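You operate a simulated robot arm through the tools that you are given. There is no shell and no other tool. Be economical: measure what you need, move in short steps, check, and stop when the job is done.

You run a simulated robot arm. Do the job below in one go: nothing can be reset, and whatever is moved stays where it is left.

TASK
Measure insert number 2 and sort it by size.
Fine: it stands in the holder of its size; close the caliper after; the other inserts stay.

Only the result counts: the job must be done as asked and must still hold three seconds after the hand-in. Knocking over, shifting, dropping, spilling or breaking anything else fails it.

THE ROBOT
A 7-joint arm with a two-finger parallel gripper, fixed in place. Base frame: the origin is at the foot of the arm, x ahead of it, y to its left, z up; the work surface is at about z = 750. Readings come in mm, rad, newtons and seconds.
With the tool pointing down near the work surface it reaches from about 320 to 740 mm from the base axis. Its first joint turns from -2.007 to 2.007 rad. Payload 3.91 kg.
Tool frame: the origin (TCP) lies between the finger pads and is the grasp point; the fingertips stand 30 mm ahead of it; z points along the fingers, y is the line along which they close. The gripper opens to 110 mm. The fingers are 20 mm wide and 10 mm thick; the gripper's body (48 by 112 mm) begins 55 mm behind the TCP.
Orientation is that of the tool frame in the base frame, as a unit quaternion [w, x, y, z]. With the fingers straight down and closing along the base's y, the tool's x points along the base's -x, its y along +y and its z along -z.

THE INTERFACE
- The arm moves only by the tool nudge_tool. Its argument "rows" is a list of rows, each a list of 3 entries, a list of its own where there are three numbers: the shift along the tool's x, y, z in units of 50 mm (1.0 is 50 mm), then the turn, a rotation vector about the tool's x, y, z in units of 6 degrees (1.0 is 6 degrees), then the gripper command, from -1 (shut) to 1 (fully open), values between in proportion. In form: [[[tx, ty, tz], [ax, ay, az], grip], ...]. A call has 1 to 20 rows; each row shifts and turns the commanded pose from where the row before left it, along the tool's axes as they then stand. A call with a number of a shift or a turn outside -1 to 1 is refused whole. Rows are played at 5 a second. More than 50 mm and 0.15 rad between two rows, or a gripper value outside its range, and nothing of the call is played. A pose out of reach is approached as far as the arm can. The call stops where the force on the tool passes 40 N (or 10 N more than at its start, if that is more) or the arm is blocked; 0.2 s more then pass. Each finger travels about 108 mm/s and halts on what it meets, pressing with about 37 N; the grip force reading is that of the motor and also rises with nothing between the fingers. The clock runs only during rows and for 0.2 s after the last one: add rows that do not move to give the fingers time. It gives the time, the measured TCP pose, the force on the tool (base axes), the opening and the grip force at its end, in the units of the frame above (readings bear some noise).
- Cameras (640 x 400 px; columns grow to the right, rows downward): "scene" is fixed at [398.7, 638.5, 1313.1]; the picture's right is [-0.73, 0.69, 0.00], its down [0.60, 0.63, -0.49] and it looks along [-0.34, -0.36, -0.87] (base axes); focal length 261 px, centre (320, 200). "wrist" rides on the gripper at [72, 17, -103] in the tool frame; the picture's right is [-0.23, 0.97, 0.00], its down [-0.76, -0.18, -0.62] and it looks along [-0.61, -0.14, 0.78] (tool axes); focal length 222 px, centre (320, 200). There is no depth. A picture from a camera that has moved, and an enlarged one, comes with that camera's place and axes in the base frame and with its lens. The place of the scene camera against the robot may be out by one fixed shift of up to 18 mm in any direction.
- camera(camera): a new picture of that camera. The clock stands still meanwhile.
- lift_body(by): slides the trunk up (or, below 0, down) by that many mm; the arm rides with it, the base frame stays. It gives what a move gives, with no picture.
- inspect(camera, box): a new picture of the part [left, top, right, bottom] of that camera's present view, enlarged. The clock stands still meanwhile.
- hand_in(): hands the job in; it is judged then, once.

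Go step by step. Nothing tells you positions but the pictures and the camera data: compare them with the known pose of the tool, close in by small moves and look again before you grip or let go. The budget is 120 turns and 84 pictures, counting those below and the enlarged ones. Unless the task says otherwise, let go and move clear before handing in, and close with one line.

The tools are called after "Emit:" as a command line: name --argument value ..., lists and objects as JSON in quotes. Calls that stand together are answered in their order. nudge_tool: Moves the arm, as the interface text tells. Its arguments: {"type":"object","properties":{"rows":{"type":"array"}},"required":["rows"]} The other tools are called the same way: lift_body (by) slides the trunk up or down; camera (camera) takes a picture; inspect (camera, box) takes an enlarged picture of a part of a camera's view; hand_in () hands the job in.

At the start:

```text
time: 0.0
ee_pos: [143.6, 487.7, 1031.6]
tool_rot: [0.0, 0.0, 1.0, 0.0]
ft_force: [-0.3, 0.1, 0.2]
finger_gap: 110.1
grip_force: 0.0
trunk travel left (down, up): [-725.0, 265.0]
```

scene: 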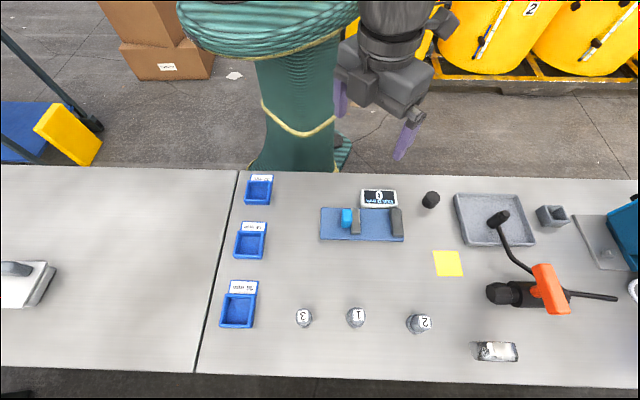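
wrist: 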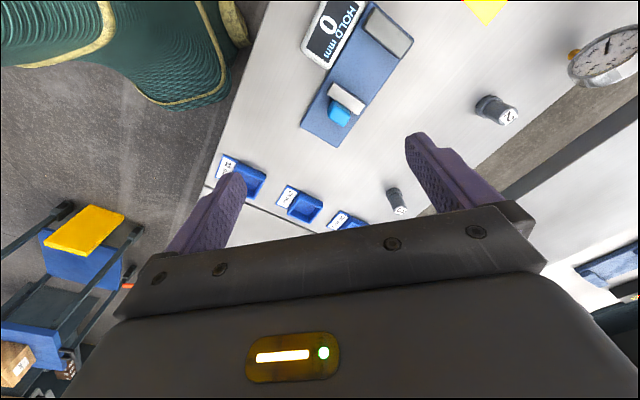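

I see three trays on the left, a caliper with a display in the middle, and inserts 3, 1, 2 in a row. I'll enlarge the key parts first.

Emit:
inspect --camera "scene" --box '[220, 165, 320, 335]'

Emit:
inspect --camera "scene" --box '[300, 175, 480, 287]'

Emit:
inspect --camera "scene" --box '[280, 270, 540, 370]'

```text
2.35 times, centred on (270, 250) of scene
camera zoom: at [398.7, 638.5, 1313.1], right [-0.73, 0.69, 0.0], down [0.6, 0.63, -0.49], along [-0.34, -0.36, -0.87], focal length 613 px, centre (438, 82)
```

zoom: 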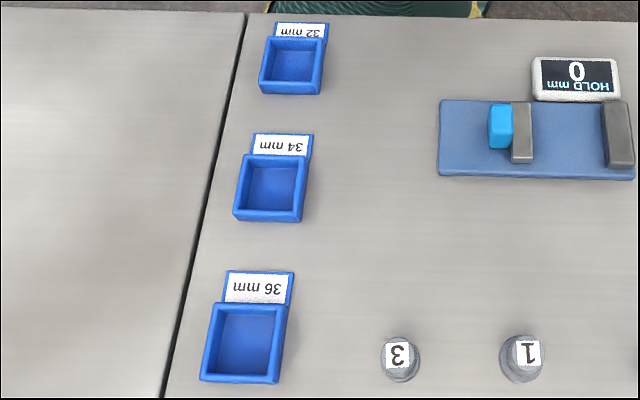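

```text
3.56 times, centred on (390, 231) of scene
camera zoom: at [398.7, 638.5, 1313.1], right [-0.73, 0.69, 0.0], down [0.6, 0.63, -0.49], along [-0.34, -0.36, -0.87], focal length 927 px, centre (71, 90)
```

zoom: 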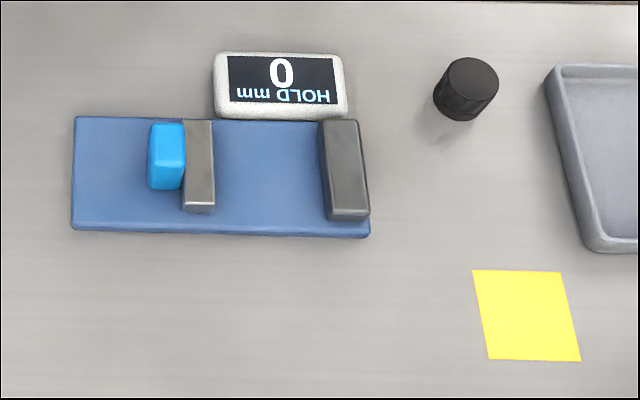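

```text
2.46 times, centred on (410, 320) of scene
camera zoom: at [398.7, 638.5, 1313.1], right [-0.73, 0.69, 0.0], down [0.6, 0.63, -0.49], along [-0.34, -0.36, -0.87], focal length 642 px, centre (98, -95)
```

zoom: 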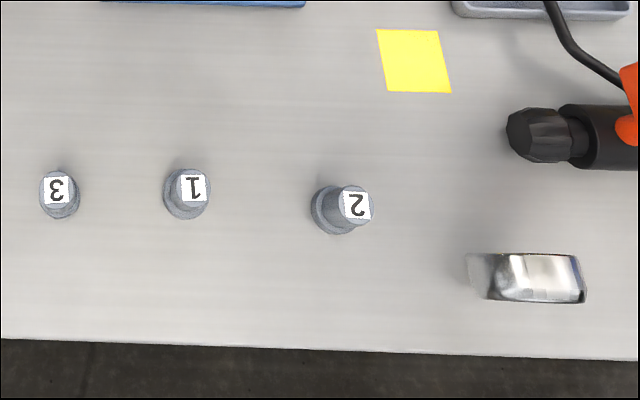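

Insert 2 looks to be near (236, 738), caliper jaws near (171, 514) and (105, 579), and the holders 32/34/36 near (274, 283), (371, 377), (467, 469). I'll turn the tool by 45° to line up with the table and move partway toward insert 2.

Emit:
nudge_tool --rows '[[[-0.37, 0.7, 0.3], [0, 0, 0], 1], [[-0.37, 0.7, 0.3], [0, 0, 0], 1], [[-0.37, 0.7, 0.3], [0, 0, 0], 1], [[0, 0.5, 0.3], [0, 0, 0], 1], [[0, 0, 0], [0, 0, 1], 1], [[0, 0, 0], [0, 0, 1], 1], [[0, 0, 0], [0, 0, 1], 1], [[0, 0, 0], [0, 0, 1], 1], [[0, 0, 0], [0, 0, 1], 1], [[0, 0, 0], [0, 0, 1], 1], [[0, 0, 0], [0, 0, 1], 1], [[0, 0, 0], [0, 0, 0.5], 1], [[0, 0, 0], [0, 0, 0], 1]]'

Emit:
camera --camera "wrist"

Emit:
camera --camera "scene"

```text
time: 2.8
ee_pos: [199.4, 618.0, 970.6]
tool_rot: [0.001, 0.383, 0.924, 0.001]
ft_force: [-0.1, -0.1, 0.0]
finger_gap: 109.8
grip_force: 0.1
trunk travel left (down, up): [-725.0, 265.0]
```

```text
78 pictures are left
camera wrist: at [160.8, 681.4, 1074.7], right [0.85, 0.53, 0.0], down [0.41, -0.66, 0.62], along [0.33, -0.53, -0.78], focal length 222 px, centre (320, 200)
```

wrist: 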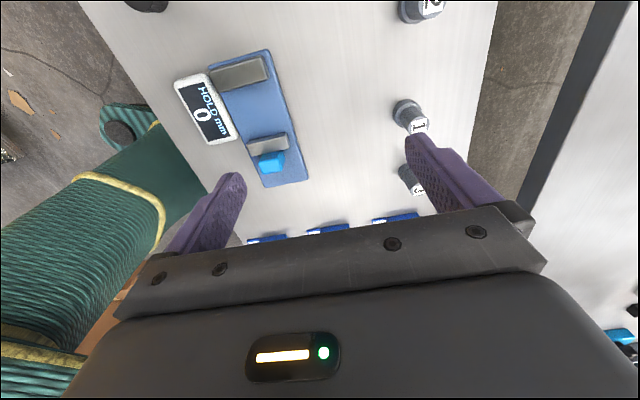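

```text
77 pictures are left
```

scene: 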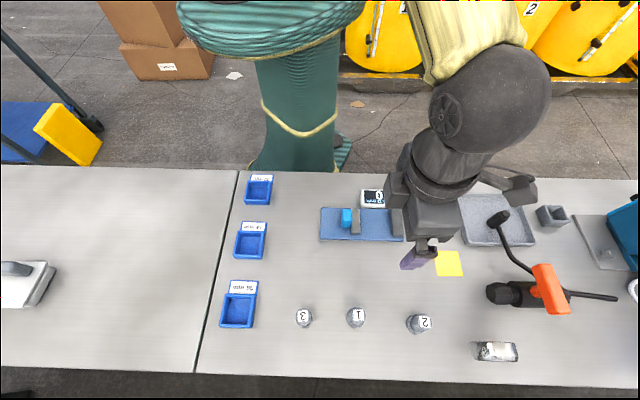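

The insert is near (245, 744), which is at the edge of the reach. I'll move above it and lower partway.

Emit:
nudge_tool --rows '[[[0.3, 0.6, 0.3], [0, 0, 0], 1], [[0.3, 0.6, 0.3], [0, 0, 0], 1], [[0.3, 0.6, 0.3], [0, 0, 0], 1], [[0.3, 0.6, 0.3], [0, 0, 0], 1], [[0, 0, 0], [0, 0, 0], 1]]'

Emit:
camera --camera "wrist"

```text
time: 4.0
ee_pos: [226.2, 682.2, 920.1]
tool_rot: [0.001, 0.383, 0.924, -0.001]
ft_force: [0.1, -0.5, -0.3]
finger_gap: 110.0
grip_force: 0.0
out of reach, approached as far as the arm can: row 3, 4
trunk travel left (down, up): [-725.0, 265.0]
```

```text
76 pictures are left
camera wrist: at [187.7, 745.4, 1022.4], right [0.85, 0.53, 0.0], down [0.41, -0.66, 0.62], along [0.33, -0.53, -0.78], focal length 222 px, centre (320, 200)
```

wrist: 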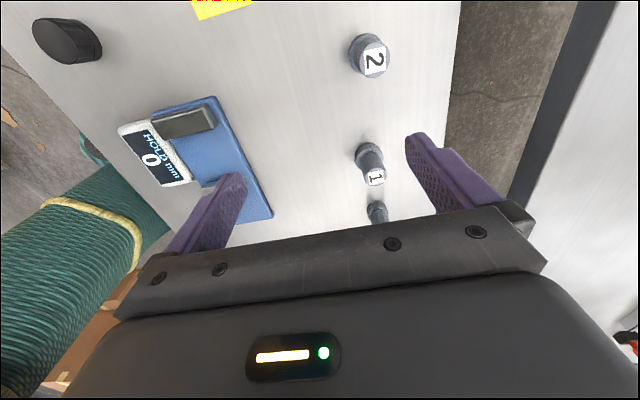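

The arm ran out of reach at about r=719 with this trunk height; insert 2 is near (240, 746), r≈784. I'll raise the trunk so the arm works lower relative to its shoulder, then go down and outward.

Emit:
lift_body --by 200

Emit:
nudge_tool --rows '[[[0, 0, 0.8], [0, 0, 0], 1], [[0, 0, 0.8], [0, 0, 0], 1], [[0, 0, 0.8], [0, 0, 0], 1], [[0, 0, 0.8], [0, 0, 0], 1], [[0, 0, 0.8], [0, 0, 0], 1], [[0.2, 0.35, 0], [0, 0, 0], 1], [[0.2, 0.35, 0], [0, 0, 0], 1], [[0.2, 0.35, 0], [0, 0, 0], 1], [[0, 0, 0], [0, 0, 0], 1]]'

```text
time: 6.2
ee_pos: [226.7, 683.1, 1119.4]
tool_rot: [0.001, 0.382, 0.924, 0.0]
ft_force: [0.9, 0.0, 0.6]
finger_gap: 109.8
grip_force: 0.2
trunk travel left (down, up): [-925.0, 65.0]
```

```text
time: 8.2
ee_pos: [213.1, 660.5, 942.1]
tool_rot: [-0.001, 0.382, 0.924, -0.001]
ft_force: [0.5, 0.3, -0.9]
finger_gap: 110.0
grip_force: 0.1
out of reach, approached as far as the arm can: row 2, 3, 4, 5, 6, 7, 8
trunk travel left (down, up): [-925.0, 65.0]
```

Lower relative positions have less reach, so the trunk should go down instead, and the tool should tilt outward. First I'll raise the tool and turn it so its x axis points radially outward.

Emit:
nudge_tool --rows '[[[-0.2, -0.3, -0.9], [0, 0, 0], 0.5], [[-0.2, -0.3, -0.9], [0, 0, 0], 0.5], [[0, 0, -0.9], [0, 0, 1], 0.5], [[0, 0, -0.9], [0, 0, 1], 0.5], [[0, 0, -0.9], [0, 0, 1], 0.5], [[0, 0, -0.9], [0, 0, 1], 0.5], [[0, 0, 0], [0, 0, 1], 0.5], [[0, 0, 0], [0, 0, 1], 0.5], [[0, 0, 0], [0, 0, 1], 0.5], [[0, 0, 0], [0, 0, 1], 0.5], [[0, 0, 0], [0, 0, 1], 0.5], [[0, 0, 0], [0, 0, 1], 0.5], [[0, 0, 0], [0, 0, 0.5], 0.5], [[0, 0, 0], [0, 0, 0], 0.5]]'

```text
time: 11.2
ee_pos: [207.7, 623.4, 1212.2]
tool_rot: [-0.001, 0.81, 0.587, 0.0]
ft_force: [-0.6, 0.6, -0.1]
finger_gap: 82.4
grip_force: 0.0
trunk travel left (down, up): [-925.0, 65.0]
```

The turn worked: tool x now points outward along (0.31, 0.95). Lowering the trunk next, then I'll tilt.

Emit:
lift_body --by -240

Emit:
nudge_tool --rows '[[[0, 0, -0.6], [0, 0, 0], 0.5], [[0, 0, -0.6], [0, 0, 0], 0.5], [[0, 0, -0.6], [0, 0, 0], 0.5], [[0, 0, 0], [0, 0, 0], 0.5]]'

Emit:
lift_body --by -100

```text
time: 13.7
ee_pos: [206.9, 623.0, 972.8]
tool_rot: [0.0, 0.809, 0.588, 0.0]
ft_force: [-0.4, 0.5, 0.2]
finger_gap: 82.4
grip_force: 0.1
trunk travel left (down, up): [-685.0, 305.0]
```

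```text
time: 14.7
ee_pos: [208.0, 622.4, 1062.3]
tool_rot: [0.0, 0.809, 0.588, 0.0]
ft_force: [0.1, -0.1, 0.0]
finger_gap: 82.5
grip_force: 0.1
trunk travel left (down, up): [-685.0, 305.0]
```

```text
time: 16.0
ee_pos: [207.2, 622.1, 963.0]
tool_rot: [0.0, 0.809, 0.588, 0.0]
ft_force: [-0.2, -1.1, -0.1]
finger_gap: 82.4
grip_force: 0.0
trunk travel left (down, up): [-585.0, 405.0]
```

Now I'll tilt by 24° outward and approach insert 2 from above, stopping short of it to look.

Emit:
nudge_tool --rows '[[[0, 0, 0], [0, 1, 0], 0.5], [[0, 0, 0], [0, 1, 0], 0.5], [[0, 0, 0], [0, 1, 0], 0.5], [[0, 0, 0], [0, 1, 0], 0.5], [[0.305, 0, 0.59], [0, 0, 0], 0.5], [[0.305, 0, 0.59], [0, 0, 0], 0.5], [[0.305, 0, 0.59], [0, 0, 0], 0.5], [[0.305, 0, 0.59], [0, 0, 0], 0.5], [[0, 0, 0], [0, 0, 0], 0.5]]'

Emit:
camera --camera "wrist"

Emit:
camera --camera "scene"

```text
time: 18.0
ee_pos: [238.5, 720.8, 878.8]
tool_rot: [-0.121, 0.791, 0.575, 0.168]
ft_force: [0.4, 0.2, -1.0]
finger_gap: 82.4
grip_force: 0.1
trunk travel left (down, up): [-585.0, 405.0]
```

```text
75 pictures are left
camera wrist: at [262.9, 738.8, 1002.1], right [0.86, -0.5, -0.09], down [-0.46, -0.85, 0.26], along [-0.21, -0.18, -0.96], focal length 222 px, centre (320, 200)
```

wrist: 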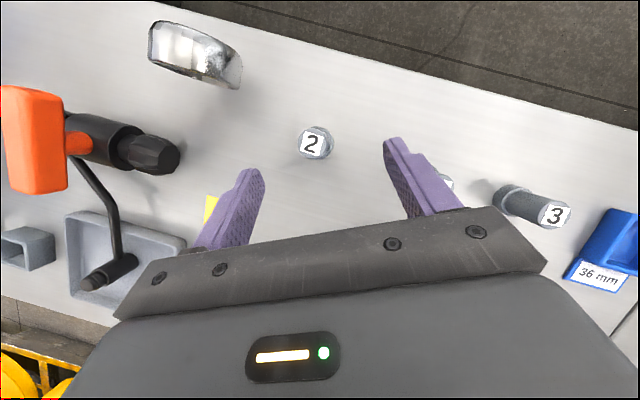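

```text
74 pictures are left
```

scene: 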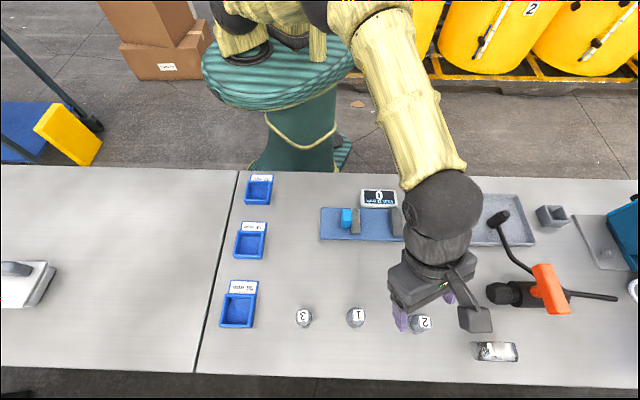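

The tilt gives enough reach, and insert 2's base is near (239, 748). Zooming in to see the insert's shape.

Emit:
inspect --camera "wrist" --box '[270, 110, 366, 170]'

Emit:
inspect --camera "wrist" --box '[480, 160, 592, 230]'

Emit:
inspect --camera "scene" --box '[380, 290, 460, 340]'

```text
6.67 times, centred on (318, 140) of wrist
camera zoom: at [262.9, 738.8, 1002.1], right [0.86, -0.5, -0.09], down [-0.46, -0.85, 0.26], along [-0.21, -0.18, -0.96], focal length 1481 px, centre (333, 600)
```

zoom: 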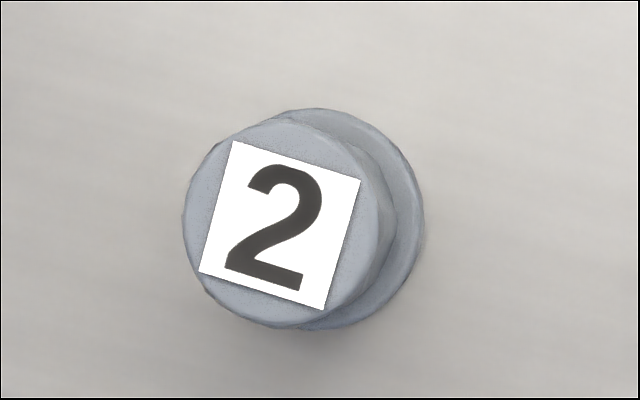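

```text
5.71 times, centred on (536, 195) of wrist
camera zoom: at [262.9, 738.8, 1002.1], right [0.86, -0.5, -0.09], down [-0.46, -0.85, 0.26], along [-0.21, -0.18, -0.96], focal length 1269 px, centre (-914, 229)
```

zoom: 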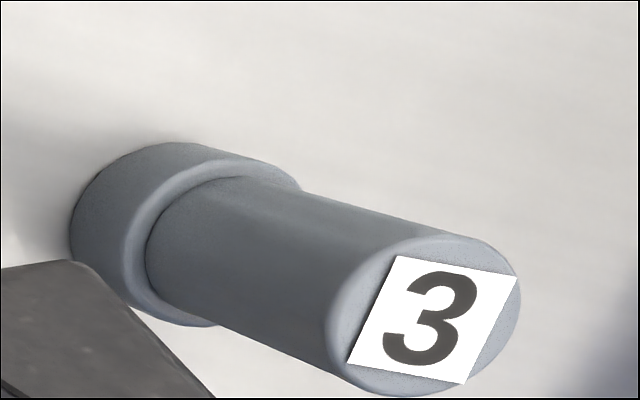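

```text
8.00 times, centred on (420, 315) of scene
camera zoom: at [398.7, 638.5, 1313.1], right [-0.73, 0.69, 0.0], down [0.6, 0.63, -0.49], along [-0.34, -0.36, -0.87], focal length 2085 px, centre (-480, -720)
```

zoom: 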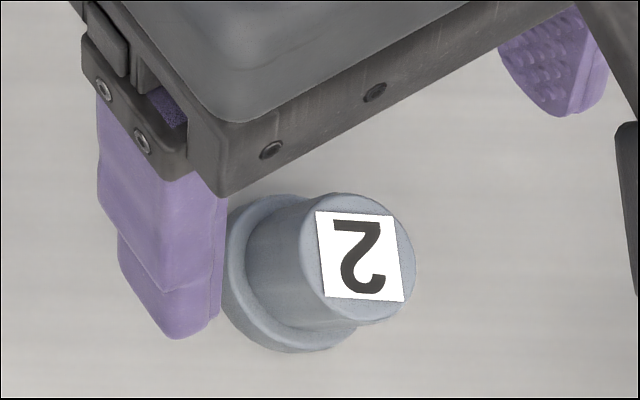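

Insert 2 has about a 35 mm flange, a 26 mm shaft, a top near z≈797 and its axis near (239, 749). I'll go down most of the way and look again.

Emit:
nudge_tool --rows '[[[-0.05, -0.055, 0.4], [0, 0, 0], 0.5], [[-0.05, -0.055, 0.4], [0, 0, 0], 0.5], [[0, -0.056, 0.3], [0, 0, 0], 0.5], [[0, 0, 0], [0, 0, 0], 0.5]]'

Emit:
camera --camera "wrist"

Emit:
inspect --camera "scene" --box '[370, 280, 466, 340]'

```text
time: 19.0
ee_pos: [237.5, 738.7, 828.0]
tool_rot: [-0.122, 0.791, 0.575, 0.168]
ft_force: [-0.2, 0.4, -0.3]
finger_gap: 82.7
grip_force: 0.0
trunk travel left (down, up): [-585.0, 405.0]
```

```text
70 pictures are left
camera wrist: at [261.7, 756.9, 950.7], right [0.86, -0.5, -0.09], down [-0.46, -0.85, 0.26], along [-0.21, -0.18, -0.96], focal length 222 px, centre (320, 200)
```

wrist: 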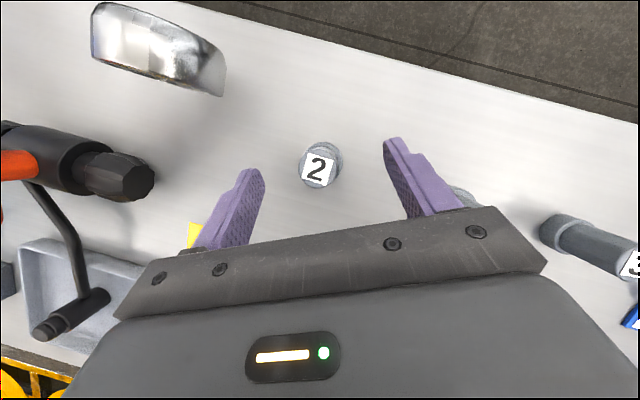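

```text
6.67 times, centred on (418, 310) of scene
camera zoom: at [398.7, 638.5, 1313.1], right [-0.73, 0.69, 0.0], down [0.6, 0.63, -0.49], along [-0.34, -0.36, -0.87], focal length 1738 px, centre (-333, -533)
```

zoom: 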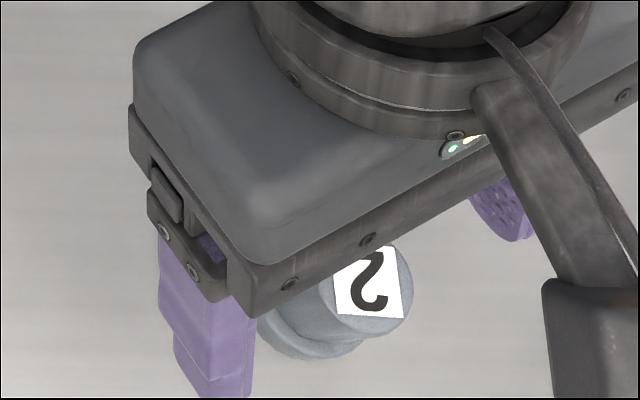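

The axis shows at (238, 748.3). I'll go down the last part and close on the shaft.

Emit:
nudge_tool --rows '[[[-0.03, -0.02, 0.3], [0, 0, 0], 0.5], [[-0.03, -0.02, 0.3], [0, 0, 0], 0.5], [[0, 0, 0], [0, 0, 0], 0.5], [[0, 0, 0], [0, 0, 0], -0.3], [[0, 0, 0], [0, 0, 0], -0.6], [[0, 0, 0], [0, 0, 0], -1], [[0, 0, 0], [0, 0, 0], -1], [[0, 0, 0], [0, 0, 0], -1]]'

Emit:
camera --camera "wrist"

```text
time: 20.8
ee_pos: [237.1, 751.0, 799.3]
tool_rot: [-0.122, 0.791, 0.575, 0.168]
ft_force: [0.2, -0.4, -0.4]
finger_gap: 24.6
grip_force: 37.1
trunk travel left (down, up): [-585.0, 405.0]
```

```text
68 pictures are left
camera wrist: at [261.3, 767.6, 922.6], right [0.86, -0.5, -0.09], down [-0.46, -0.85, 0.26], along [-0.21, -0.18, -0.96], focal length 222 px, centre (320, 200)
```

wrist: 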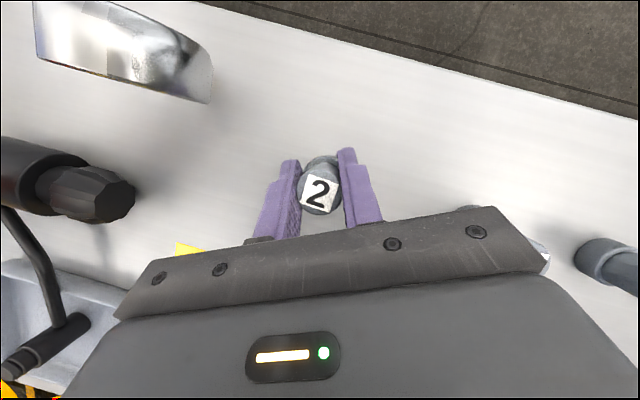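

The shaft is gripped at 24.6 mm. I'll lift it straight up and carry it inward to a clear spot near (201, 642), to regrip it there with the tool vertical.

Emit:
nudge_tool --rows '[[[0.123, 0, -0.275], [0, 0, 0], -1], [[0.123, 0, -0.275], [0, 0, 0], -1], [[0.123, 0, -0.275], [0, 0, 0], -1], [[0.123, 0, -0.275], [0, 0, 0], -1], [[-0.525, 0, -0.234], [0, 0, 0], -1], [[-0.525, 0, -0.234], [0, 0, 0], -1], [[-0.525, 0, -0.234], [0, 0, 0], -1], [[-0.525, 0, -0.234], [0, 0, 0], -1], [[0, 0, 0], [0, 0, 0], -1]]'

Emit:
camera --camera "scene"

Emit:
camera --camera "wrist"

```text
time: 22.8
ee_pos: [204.4, 639.5, 860.0]
tool_rot: [-0.122, 0.791, 0.575, 0.168]
ft_force: [0.2, 0.2, -0.8]
finger_gap: 24.3
grip_force: 36.9
trunk travel left (down, up): [-585.0, 405.0]
```

```text
67 pictures are left
```

scene: 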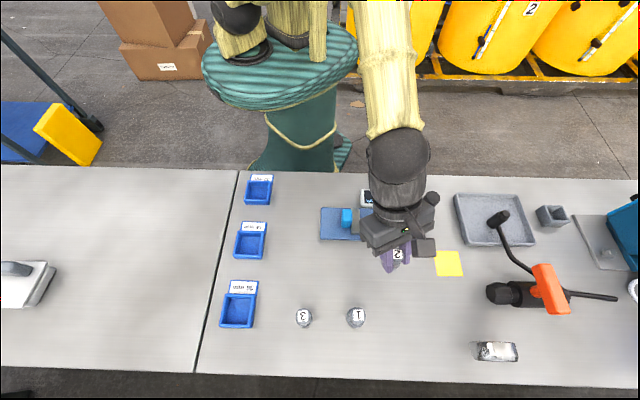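

```text
66 pictures are left
camera wrist: at [228.0, 657.6, 983.2], right [0.86, -0.5, -0.09], down [-0.46, -0.85, 0.26], along [-0.21, -0.18, -0.96], focal length 222 px, centre (320, 200)
```

wrist: 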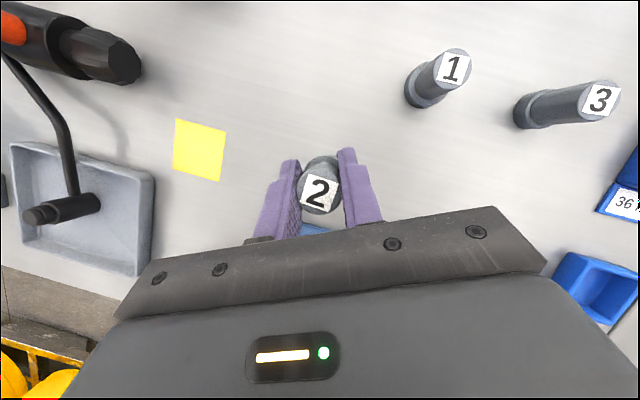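

The insert is held and the spot below is clear. Lowering by 60 mm, releasing, and backing off upward.

Emit:
nudge_tool --rows '[[[-0.123, 0, 0.275], [0, 0, 0], -1], [[-0.123, 0, 0.275], [0, 0, 0], -1], [[-0.123, 0, 0.275], [0, 0, 0], -1], [[-0.123, 0, 0.273], [0, 0, 0], -1], [[0, 0, 0], [0, 0, 0], -1]]'

```text
time: 24.0
ee_pos: [204.7, 640.0, 799.3]
tool_rot: [-0.123, 0.791, 0.576, 0.167]
ft_force: [0.0, 0.3, -0.5]
finger_gap: 24.7
grip_force: 36.7
trunk travel left (down, up): [-585.0, 405.0]
```

Emit:
nudge_tool --rows '[[[0, 0, 0], [0, 0, 0], -0.4], [[0, 0, 0], [0, 0, 0], -0.1], [[0, 0, 0], [0, 0, 0], 0.2], [[0, 0, 0], [0, 0, 0], 0.2], [[0, 0, -0.6], [0, 0, 0], 0.2], [[0, 0, -0.8], [0, 0, 0], 0.2], [[0, 0, -0.8], [0, 0, 0], 0.2], [[0, 0, 0], [0, -1, 0], 0.2], [[0, 0, 0], [0, -1, 0], 0.2], [[0, 0, 0], [0, -1, 0], 0.2], [[0, 0, 0], [0, -1, 0], 0.2], [[0, 0, 0], [0, 0, 0], 0.2]]'

Emit:
camera --camera "wrist"

```text
time: 26.6
ee_pos: [189.6, 597.5, 900.4]
tool_rot: [0.0, 0.809, 0.588, -0.001]
ft_force: [-0.4, -0.3, 0.1]
finger_gap: 65.9
grip_force: 0.0
trunk travel left (down, up): [-585.0, 405.0]
```

```text
65 pictures are left
camera wrist: at [228.1, 661.6, 1003.2], right [0.86, -0.52, 0.0], down [-0.4, -0.67, 0.62], along [-0.32, -0.53, -0.78], focal length 222 px, centre (320, 200)
```

wrist: 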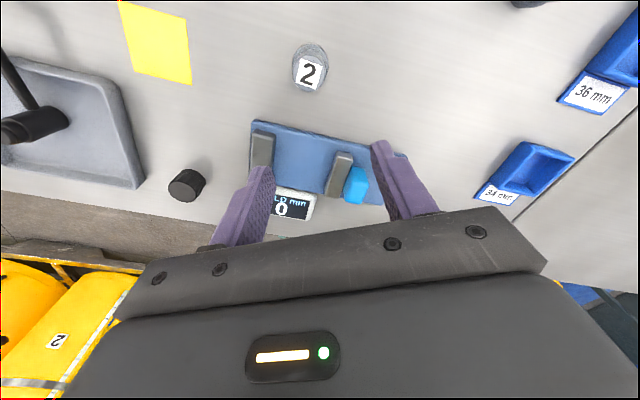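

Insert 2 stands free and the caliper is in view, with its axis along (-0.70, 0.715). I'll turn the tool back so the fingers close across the caliper axis, and move over the insert.

Emit:
nudge_tool --rows '[[[0, 0, 0], [0, 0, -1], 0.2], [[0, 0, 0], [0, 0, -1], 0.2], [[0, 0, 0], [0, 0, -1], 0.2], [[0, 0, 0], [0, 0, -1], 0.2], [[0, 0, 0], [0, 0, -1], 0.2], [[0, 0, 0], [0, 0, -1], 0.2], [[0, 0, 0], [0, 0, -1], 0.2], [[0, 0, 0], [0, 0, -1], 0.2], [[0, 0, 0], [0, 0, -1], 0.2], [[0, 0, 0], [0, 0, -1], 0.2], [[0, 0, 0], [0, 0, -0.37], 0.2], [[0.37, 0.766, 0.5], [0, 0, 0], 0.2], [[0, 0, 0.2], [0, 0, 0], 0.2], [[0, 0, 0], [0, 0, 0], 0.2]]'

Emit:
camera --camera "wrist"

```text
time: 29.6
ee_pos: [203.3, 636.4, 865.8]
tool_rot: [0.001, 0.389, 0.921, 0.0]
ft_force: [0.9, 0.5, 0.4]
finger_gap: 65.7
grip_force: 0.1
trunk travel left (down, up): [-585.0, 405.0]
```

```text
64 pictures are left
camera wrist: at [166.0, 700.5, 969.1], right [0.86, 0.52, 0.0], down [0.4, -0.67, 0.62], along [0.32, -0.53, -0.78], focal length 222 px, centre (320, 200)
```

wrist: 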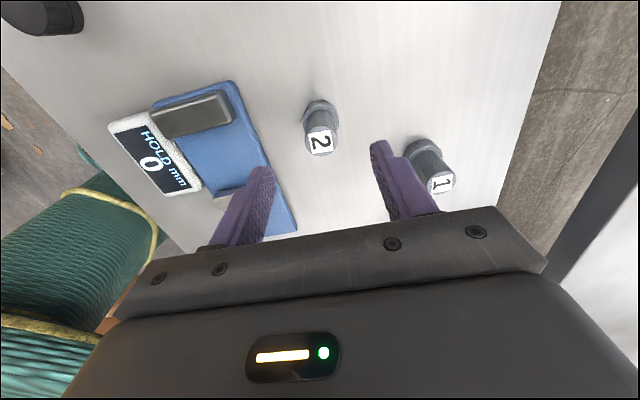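

The insert is right under the tool. I'll go down, regrip vertically and lift.

Emit:
nudge_tool --rows '[[[-0.02, 0.035, 0.45], [0, 0, 0], 0.2], [[0, 0, 0.45], [0, 0, 0], 0.2], [[0, 0, 0.44], [0, 0, 0], 0.2], [[0, 0, 0], [0, 0, 0], -0.2], [[0, 0, 0], [0, 0, 0], -0.6], [[0, 0, 0], [0, 0, 0], -1], [[0, 0, 0], [0, 0, 0], -1], [[0, 0, 0], [0, 0, 0], -1]]'

```text
time: 31.4
ee_pos: [206.6, 636.8, 797.6]
tool_rot: [0.001, 0.39, 0.921, 0.0]
ft_force: [-0.4, 0.4, -0.8]
finger_gap: 24.5
grip_force: 37.3
trunk travel left (down, up): [-585.0, 405.0]
```

The grip is good. I'll lift it 100 mm and move over the caliper to locate the jaws.

Emit:
nudge_tool --rows '[[[0, 0, -0.5], [0, 0, 0], -1], [[0, 0, -0.5], [0, 0, 0], -1], [[0, 0, -0.5], [0, 0, 0], -1], [[0, 0, -0.5], [0, 0, 0], -1], [[-0.1, -0.7, 0], [0, 0, 0], -1], [[-0.1, -0.7, 0], [0, 0, 0], -1], [[-0.1, -0.7, 0], [0, 0, 0], -1], [[0, 0, 0], [0, 0, 0], -1]]'

Emit:
camera --camera "wrist"

Emit:
inspect --camera "scene" --box '[300, 175, 460, 275]'

```text
time: 33.2
ee_pos: [139.4, 554.9, 894.5]
tool_rot: [0.0, 0.39, 0.921, 0.001]
ft_force: [-0.2, 0.0, 0.1]
finger_gap: 25.1
grip_force: 37.7
trunk travel left (down, up): [-585.0, 405.0]
```

```text
63 pictures are left
camera wrist: at [100.9, 619.0, 998.0], right [0.86, 0.52, 0.0], down [0.4, -0.67, 0.62], along [0.32, -0.53, -0.78], focal length 222 px, centre (320, 200)
```

wrist: 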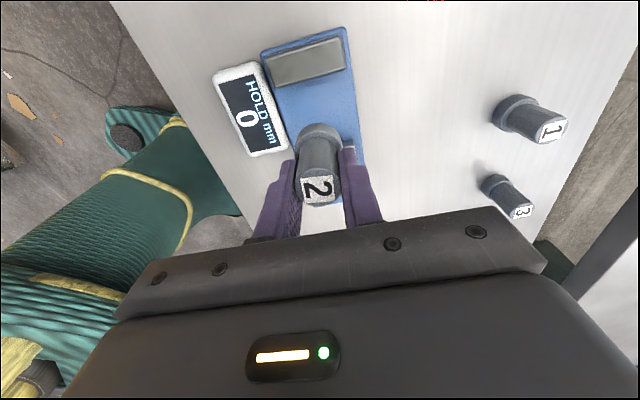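

```text
4.00 times, centred on (380, 225) of scene
camera zoom: at [398.7, 638.5, 1313.1], right [-0.73, 0.69, 0.0], down [0.6, 0.63, -0.49], along [-0.34, -0.36, -0.87], focal length 1042 px, centre (80, 100)
```

zoom: 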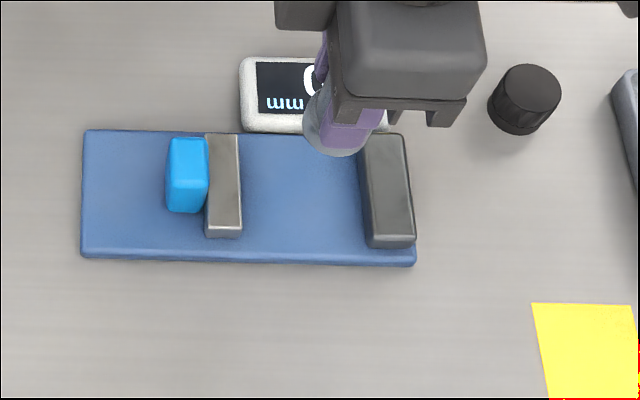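

The caliper plate is about 188 × 76 mm and the jaw gap about 70 mm. I'll zoom in on the jaws from the wrist.

Emit:
inspect --camera "wrist" --box '[205, 10, 413, 140]'

```text
3.08 times, centred on (309, 75) of wrist
camera zoom: at [100.9, 619.0, 998.0], right [0.86, 0.52, 0.0], down [0.4, -0.67, 0.62], along [0.32, -0.53, -0.78], focal length 684 px, centre (354, 585)
```

zoom: 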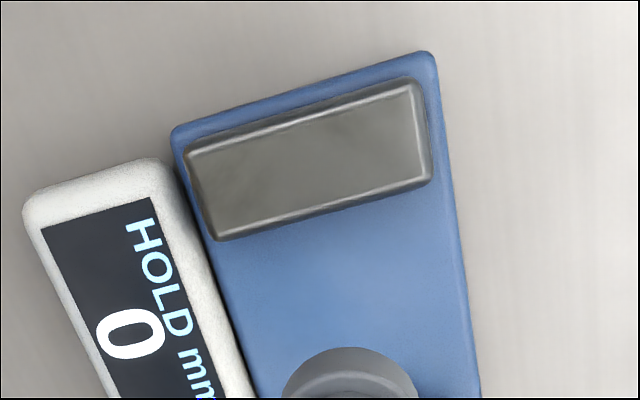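

The fixed jaw's inner face is centred near (113, 582). I'll set the insert about 30 mm in front of it, lowering to just above the plate.

Emit:
nudge_tool --rows '[[[0.15, 0, 0.3], [0, 0, 0], -1], [[0, 0, 0.4], [0, 0, 0], -1], [[0, 0, 0.4], [0, 0, 0], -1], [[0, 0, 0.4], [0, 0, 0], -1], [[0, 0, 0], [0, 0, 0], -1]]'

Emit:
inspect --camera "scene" --box '[300, 175, 460, 275]'

Emit:
camera --camera "wrist"

```text
time: 34.4
ee_pos: [134.7, 560.4, 820.5]
tool_rot: [-0.001, 0.389, 0.921, 0.0]
ft_force: [0.3, 0.9, -0.2]
finger_gap: 24.4
grip_force: 36.4
trunk travel left (down, up): [-585.0, 405.0]
```

```text
4.00 times, centred on (380, 225) of scene
camera zoom: at [398.7, 638.5, 1313.1], right [-0.73, 0.69, 0.0], down [0.6, 0.63, -0.49], along [-0.34, -0.36, -0.87], focal length 1042 px, centre (80, 100)
```

zoom: 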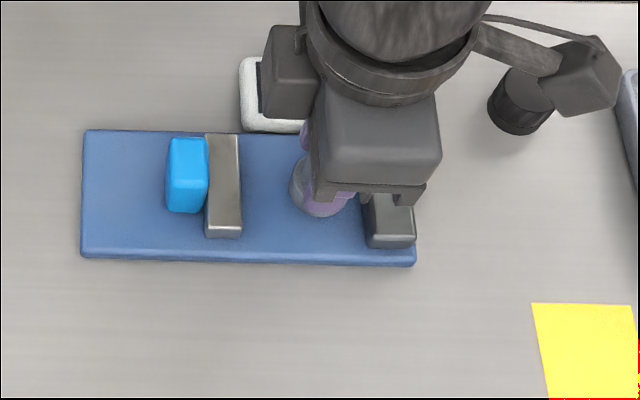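

```text
59 pictures are left
camera wrist: at [97.2, 623.9, 923.9], right [0.86, 0.52, 0.0], down [0.4, -0.67, 0.62], along [0.32, -0.53, -0.78], focal length 222 px, centre (320, 200)
```

wrist: 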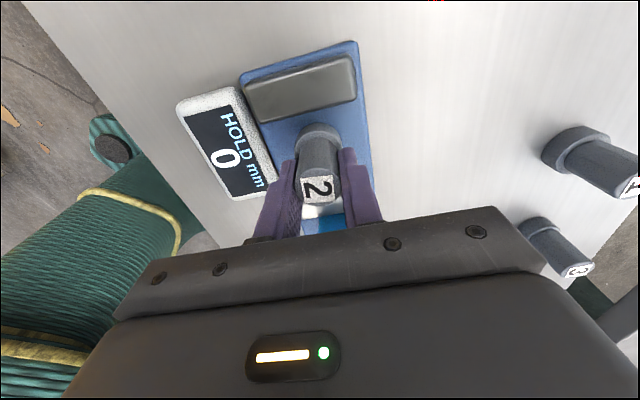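

The insert is well between the jaws. I'll lower in small steps and watch the force.

Emit:
nudge_tool --rows '[[[0, 0, 0.1], [0, 0, 0], -1], [[0, 0, 0.06], [0, 0, 0], -1], [[0, 0, 0], [0, 0, 0], -1]]'

```text
time: 35.2
ee_pos: [135.4, 560.3, 813.3]
tool_rot: [0.0, 0.389, 0.921, -0.001]
ft_force: [-0.1, -0.1, -1.0]
finger_gap: 24.7
grip_force: 36.6
trunk travel left (down, up): [-585.0, 405.0]
```

Emit:
nudge_tool --rows '[[[0, 0, 0.04], [0, 0, 0], -1], [[0, 0, 0], [0, 0, 0], -1]]'

Emit:
nudge_tool --rows '[[[0, 0, 0.03], [0, 0, 0], -1], [[0, 0, 0], [0, 0, 0], -1]]'

Emit:
nudge_tool --rows '[[[0, 0, 0.02], [0, 0, 0], -1], [[0, 0, 0], [0, 0, 0], -1]]'

```text
time: 35.8
ee_pos: [134.3, 559.7, 811.2]
tool_rot: [0.0, 0.39, 0.921, 0.0]
ft_force: [-0.7, -0.8, 3.0]
finger_gap: 24.4
grip_force: 37.1
trunk travel left (down, up): [-585.0, 405.0]
```

```text
time: 36.4
ee_pos: [135.2, 559.8, 812.7]
tool_rot: [-0.001, 0.388, 0.922, 0.001]
ft_force: [-1.3, -2.3, 11.7]
finger_gap: 24.5
grip_force: 36.8
trunk travel left (down, up): [-585.0, 405.0]
```

```text
time: 37.0
ee_pos: [134.5, 559.5, 811.9]
tool_rot: [0.0, 0.388, 0.922, 0.003]
ft_force: [-0.7, -1.9, 26.1]
finger_gap: 24.7
grip_force: 36.7
trunk travel left (down, up): [-585.0, 405.0]
```

It has landed: the force rose to 26 N at TCP z≈812. I'll ease off the pressure, open the fingers a little and rise.

Emit:
nudge_tool --rows '[[[0, 0, -0.05], [0, 0, 0], -1], [[0, 0, 0], [0, 0, 0], -0.4], [[0, 0, 0], [0, 0, 0], -0.2], [[0, 0, 0], [0, 0, 0], -0.2], [[0, 0, -0.5], [0, 0, 0], -0.2], [[0, 0, -0.8], [0, 0, 0], -0.2], [[0, 0, -0.8], [0, 0, 0], -0.2], [[0, 0, 0], [0, 0, 0], -0.2]]'

Emit:
camera --camera "wrist"

Emit:
inspect --camera "scene" --box '[300, 175, 460, 275]'

```text
time: 38.8
ee_pos: [136.9, 558.5, 916.9]
tool_rot: [0.0, 0.388, 0.921, 0.0]
ft_force: [-0.2, -1.3, 1.1]
finger_gap: 44.1
grip_force: 0.1
trunk travel left (down, up): [-585.0, 405.0]
```

```text
58 pictures are left
camera wrist: at [99.0, 622.7, 1020.1], right [0.86, 0.52, 0.0], down [0.4, -0.67, 0.62], along [0.32, -0.53, -0.78], focal length 222 px, centre (320, 200)
```

wrist: 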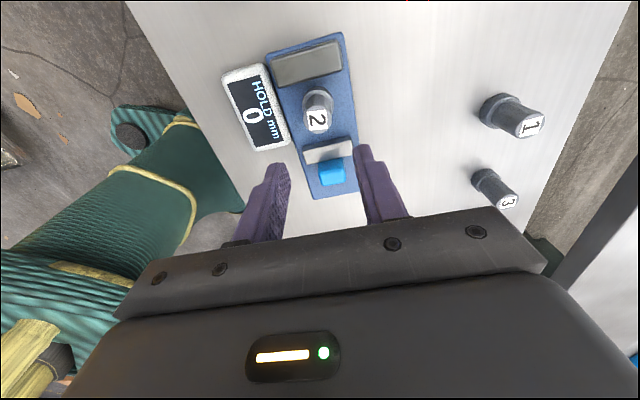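

```text
4.00 times, centred on (380, 225) of scene
camera zoom: at [398.7, 638.5, 1313.1], right [-0.73, 0.69, 0.0], down [0.6, 0.63, -0.49], along [-0.34, -0.36, -0.87], focal length 1042 px, centre (80, 100)
```

zoom: 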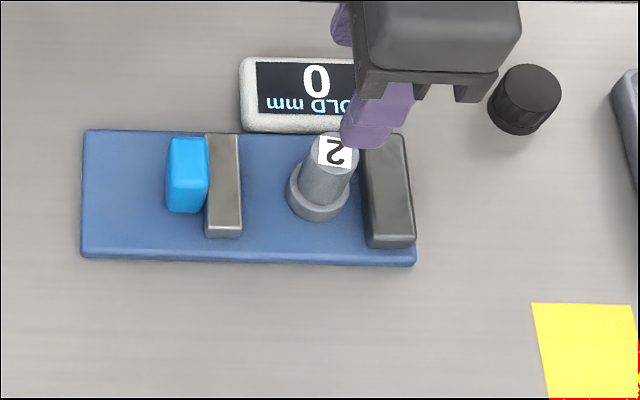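

Insert 2 stands between the jaws. I'll zoom in on the slider knob.

Emit:
inspect --camera "wrist" --box '[240, 70, 400, 210]'

```text
2.86 times, centred on (320, 140) of wrist
camera zoom: at [99.0, 622.7, 1020.1], right [0.86, 0.52, 0.0], down [0.4, -0.67, 0.62], along [0.32, -0.53, -0.78], focal length 635 px, centre (320, 371)
```

zoom: 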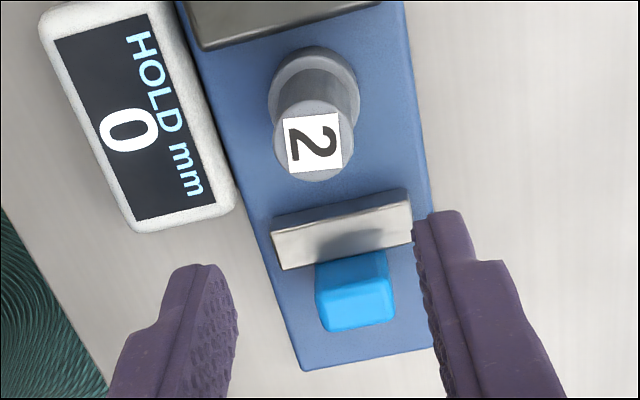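

Emit:
inspect --camera "scene" --box '[332, 200, 372, 240]'

```text
10.00 times, centred on (352, 220) of scene
camera zoom: at [398.7, 638.5, 1313.1], right [-0.73, 0.69, 0.0], down [0.6, 0.63, -0.49], along [-0.34, -0.36, -0.87], focal length 2606 px, centre (0, 0)
```

zoom: 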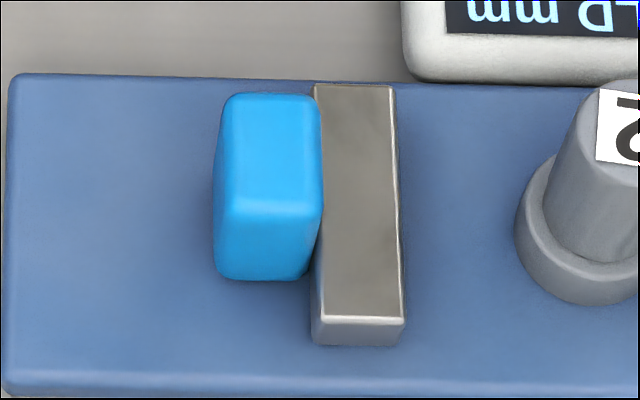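

The knob is about 29 × 21 mm with its top near z=796, centred near (185, 507). I'll move above it and check.

Emit:
nudge_tool --rows '[[[-0.48, -0.01, 0], [0, 0, 0], 0.1], [[-0.48, -0.01, 0], [0, 0, 0], 0.1], [[-0.47, -0.01, 0.3], [0, 0, 0], 0.1], [[0, 0, 0.6], [0, 0, 0], 0.1], [[0, 0, 0], [0, 0, 0], 0.1]]'

Emit:
camera --camera "wrist"

Emit:
inspect --camera "scene" --box '[300, 175, 460, 275]'

```text
time: 40.0
ee_pos: [183.7, 506.9, 872.2]
tool_rot: [0.0, 0.389, 0.921, 0.0]
ft_force: [0.0, 0.2, -0.7]
finger_gap: 60.7
grip_force: 0.1
trunk travel left (down, up): [-585.0, 405.0]
```

```text
54 pictures are left
camera wrist: at [146.1, 570.0, 975.4], right [0.86, 0.52, 0.0], down [0.4, -0.67, 0.62], along [0.32, -0.53, -0.78], focal length 222 px, centre (320, 200)
```

wrist: 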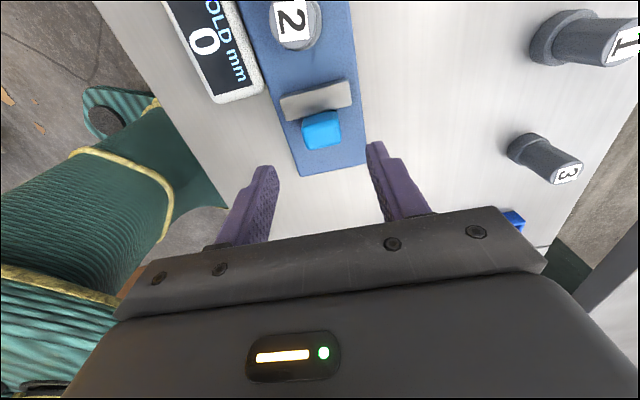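

```text
4.00 times, centred on (380, 225) of scene
camera zoom: at [398.7, 638.5, 1313.1], right [-0.73, 0.69, 0.0], down [0.6, 0.63, -0.49], along [-0.34, -0.36, -0.87], focal length 1042 px, centre (80, 100)
```

zoom: 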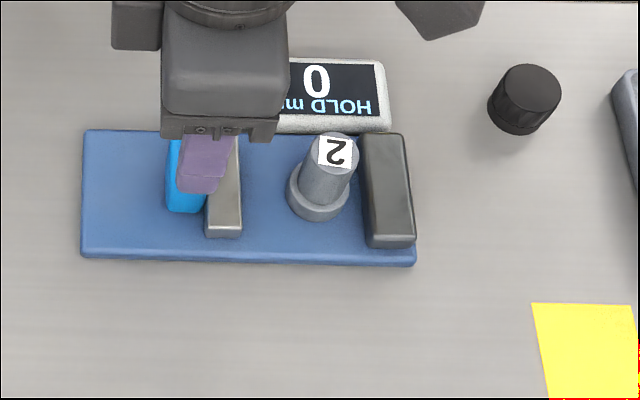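

The tool is centred over the knob. I'll go down to z≈812, keeping the fingertips above the jaw, and close.

Emit:
nudge_tool --rows '[[[-0.02, 0, 0.5], [0, 0, 0], 0.1], [[0, 0, 0.5], [0, 0, 0], 0.1], [[0, 0, 0.2], [0, 0, 0], 0.1], [[0, 0, 0], [0, 0, 0], -0.2], [[0, 0, 0], [0, 0, 0], -0.5], [[0, 0, 0], [0, 0, 0], -1], [[0, 0, 0], [0, 0, 0], -1]]'

```text
time: 41.6
ee_pos: [185.5, 508.1, 811.4]
tool_rot: [-0.001, 0.389, 0.921, 0.001]
ft_force: [2.8, 3.3, -2.4]
finger_gap: 31.6
grip_force: 45.3
trunk travel left (down, up): [-585.0, 405.0]
```

The knob is gripped at 31.6 mm. Sliding the jaw toward the insert.

Emit:
nudge_tool --rows '[[[0.1, 0, 0], [0, 0, 0], -1], [[0.1, 0, 0], [0, 0, 0], -1], [[0.1, 0, 0], [0, 0, 0], -1], [[0, 0, 0], [0, 0, 0], -1]]'

Emit:
inspect --camera "scene" --box '[300, 175, 460, 275]'

```text
time: 42.6
ee_pos: [175.9, 518.4, 811.6]
tool_rot: [-0.001, 0.389, 0.921, -0.001]
ft_force: [4.1, 3.2, -9.2]
finger_gap: 31.4
grip_force: 44.7
trunk travel left (down, up): [-585.0, 405.0]
```

```text
4.00 times, centred on (380, 225) of scene
camera zoom: at [398.7, 638.5, 1313.1], right [-0.73, 0.69, 0.0], down [0.6, 0.63, -0.49], along [-0.34, -0.36, -0.87], focal length 1042 px, centre (80, 100)
```

zoom: 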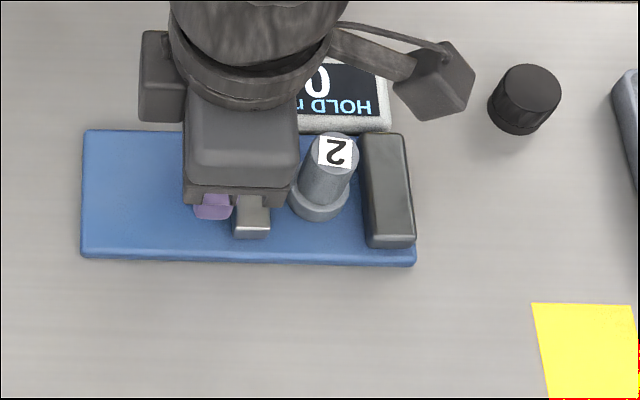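

The slider follows. Continuing toward contact in small steps.

Emit:
nudge_tool --rows '[[[0.08, 0, 0], [0, 0, 0], -1], [[0.08, 0, 0], [0, 0, 0], -1], [[0.08, 0, 0], [0, 0, 0], -1], [[0, 0, 0], [0, 0, 0], -1]]'

Emit:
inspect --camera "scene" --box '[300, 175, 460, 275]'

```text
time: 43.6
ee_pos: [166.8, 526.5, 810.9]
tool_rot: [-0.001, 0.388, 0.922, 0.0]
ft_force: [1.1, 0.0, -14.0]
finger_gap: 31.5
grip_force: 45.4
trunk travel left (down, up): [-585.0, 405.0]
```

```text
4.00 times, centred on (380, 225) of scene
camera zoom: at [398.7, 638.5, 1313.1], right [-0.73, 0.69, 0.0], down [0.6, 0.63, -0.49], along [-0.34, -0.36, -0.87], focal length 1042 px, centre (80, 100)
```

zoom: 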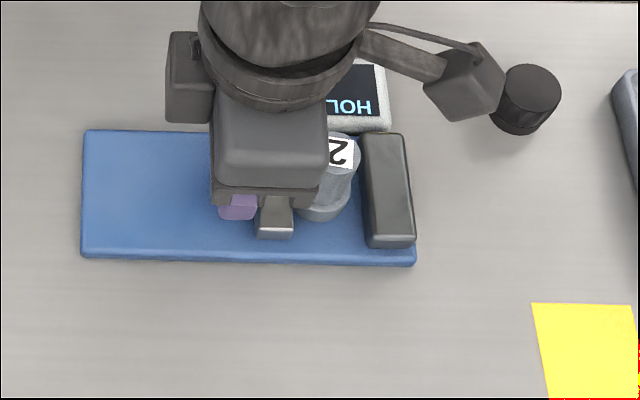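

Emit:
nudge_tool --rows '[[[0.06, 0, 0.01], [0, 0, 0], -1], [[0.06, 0, 0], [0, 0, 0], -1], [[0, 0, 0], [0, 0, 0], -1]]'

Emit:
nudge_tool --rows '[[[0.04, 0, 0], [0, 0, 0], -1], [[0, 0, 0], [0, 0, 0], -1]]'

Emit:
nudge_tool --rows '[[[0.04, 0, 0], [0, 0, 0], -1], [[0, 0, 0], [0, 0, 0], -1]]'

Emit:
camera --camera "wrist"

Emit:
inspect --camera "scene" --box '[300, 175, 460, 275]'

```text
time: 44.4
ee_pos: [162.9, 530.8, 810.7]
tool_rot: [0.0, 0.39, 0.921, -0.001]
ft_force: [-2.1, -3.0, -9.4]
finger_gap: 31.8
grip_force: 44.9
trunk travel left (down, up): [-585.0, 405.0]
```

```text
time: 45.0
ee_pos: [160.5, 532.7, 812.1]
tool_rot: [0.0, 0.39, 0.921, -0.001]
ft_force: [-5.0, -5.2, -11.6]
finger_gap: 31.5
grip_force: 44.8
trunk travel left (down, up): [-585.0, 405.0]
```

```text
time: 45.6
ee_pos: [159.5, 532.4, 810.6]
tool_rot: [0.0, 0.389, 0.921, -0.002]
ft_force: [-3.1, -12.3, -17.6]
finger_gap: 31.3
grip_force: 44.6
trunk travel left (down, up): [-585.0, 405.0]
```

```text
50 pictures are left
camera wrist: at [122.2, 597.1, 914.4], right [0.86, 0.52, 0.0], down [0.4, -0.67, 0.62], along [0.32, -0.54, -0.78], focal length 222 px, centre (320, 200)
```

wrist: 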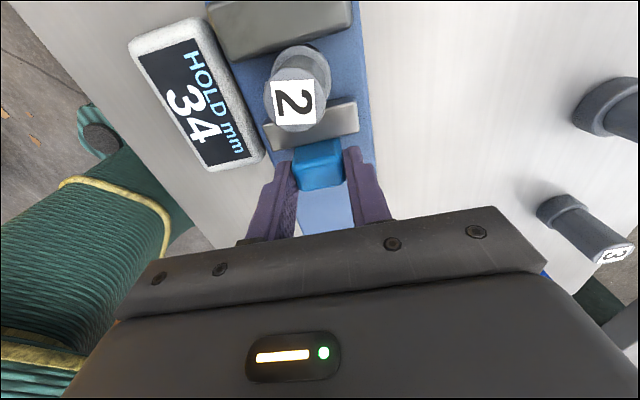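

```text
4.00 times, centred on (380, 225) of scene
camera zoom: at [398.7, 638.5, 1313.1], right [-0.73, 0.69, 0.0], down [0.6, 0.63, -0.49], along [-0.34, -0.36, -0.87], focal length 1042 px, centre (80, 100)
```

zoom: 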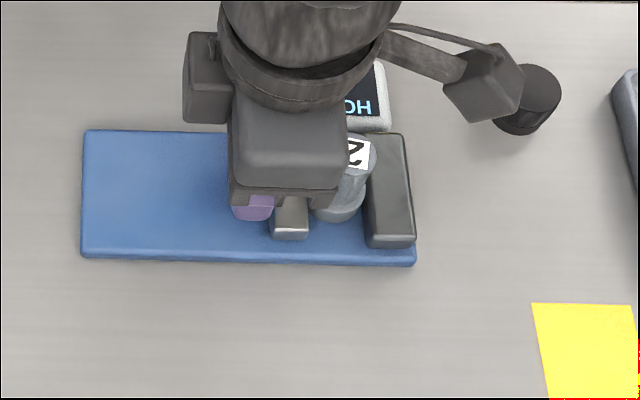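

The display reads 34. I'll press a little more to be sure the contact is full and read it again.

Emit:
nudge_tool --rows '[[[0.03, 0, 0], [0, 0, 0], -1], [[0, 0, 0], [0, 0, 0], -1]]'

Emit:
nudge_tool --rows '[[[0.02, 0, 0], [0, 0, 0], -1], [[0, 0, 0], [0, 0, 0], -1], [[0, 0, 0], [0, 0, 0], -1]]'

Emit:
inspect --camera "wrist" --box '[100, 0, 388, 180]'

```text
time: 46.2
ee_pos: [160.2, 533.6, 811.3]
tool_rot: [0.0, 0.389, 0.921, -0.002]
ft_force: [1.6, -16.0, -24.7]
finger_gap: 31.3
grip_force: 44.9
trunk travel left (down, up): [-585.0, 405.0]
```

```text
time: 47.0
ee_pos: [159.8, 533.2, 811.7]
tool_rot: [0.0, 0.391, 0.921, -0.002]
ft_force: [8.1, -18.9, -23.1]
finger_gap: 31.2
grip_force: 44.9
trunk travel left (down, up): [-585.0, 405.0]
```

```text
2.22 times, centred on (244, 90) of wrist
camera zoom: at [121.9, 597.3, 914.4], right [0.86, 0.52, 0.0], down [0.4, -0.67, 0.63], along [0.32, -0.54, -0.78], focal length 494 px, centre (489, 444)
```

zoom: 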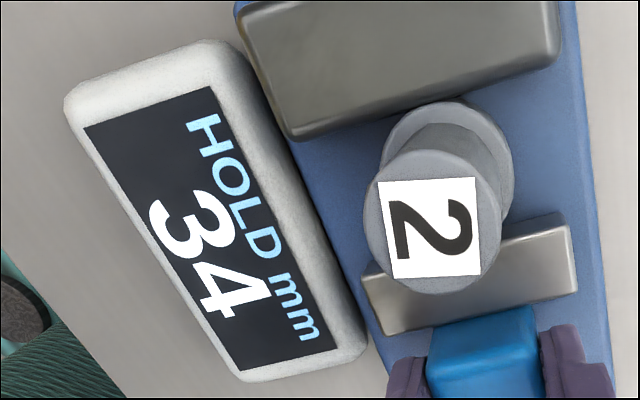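

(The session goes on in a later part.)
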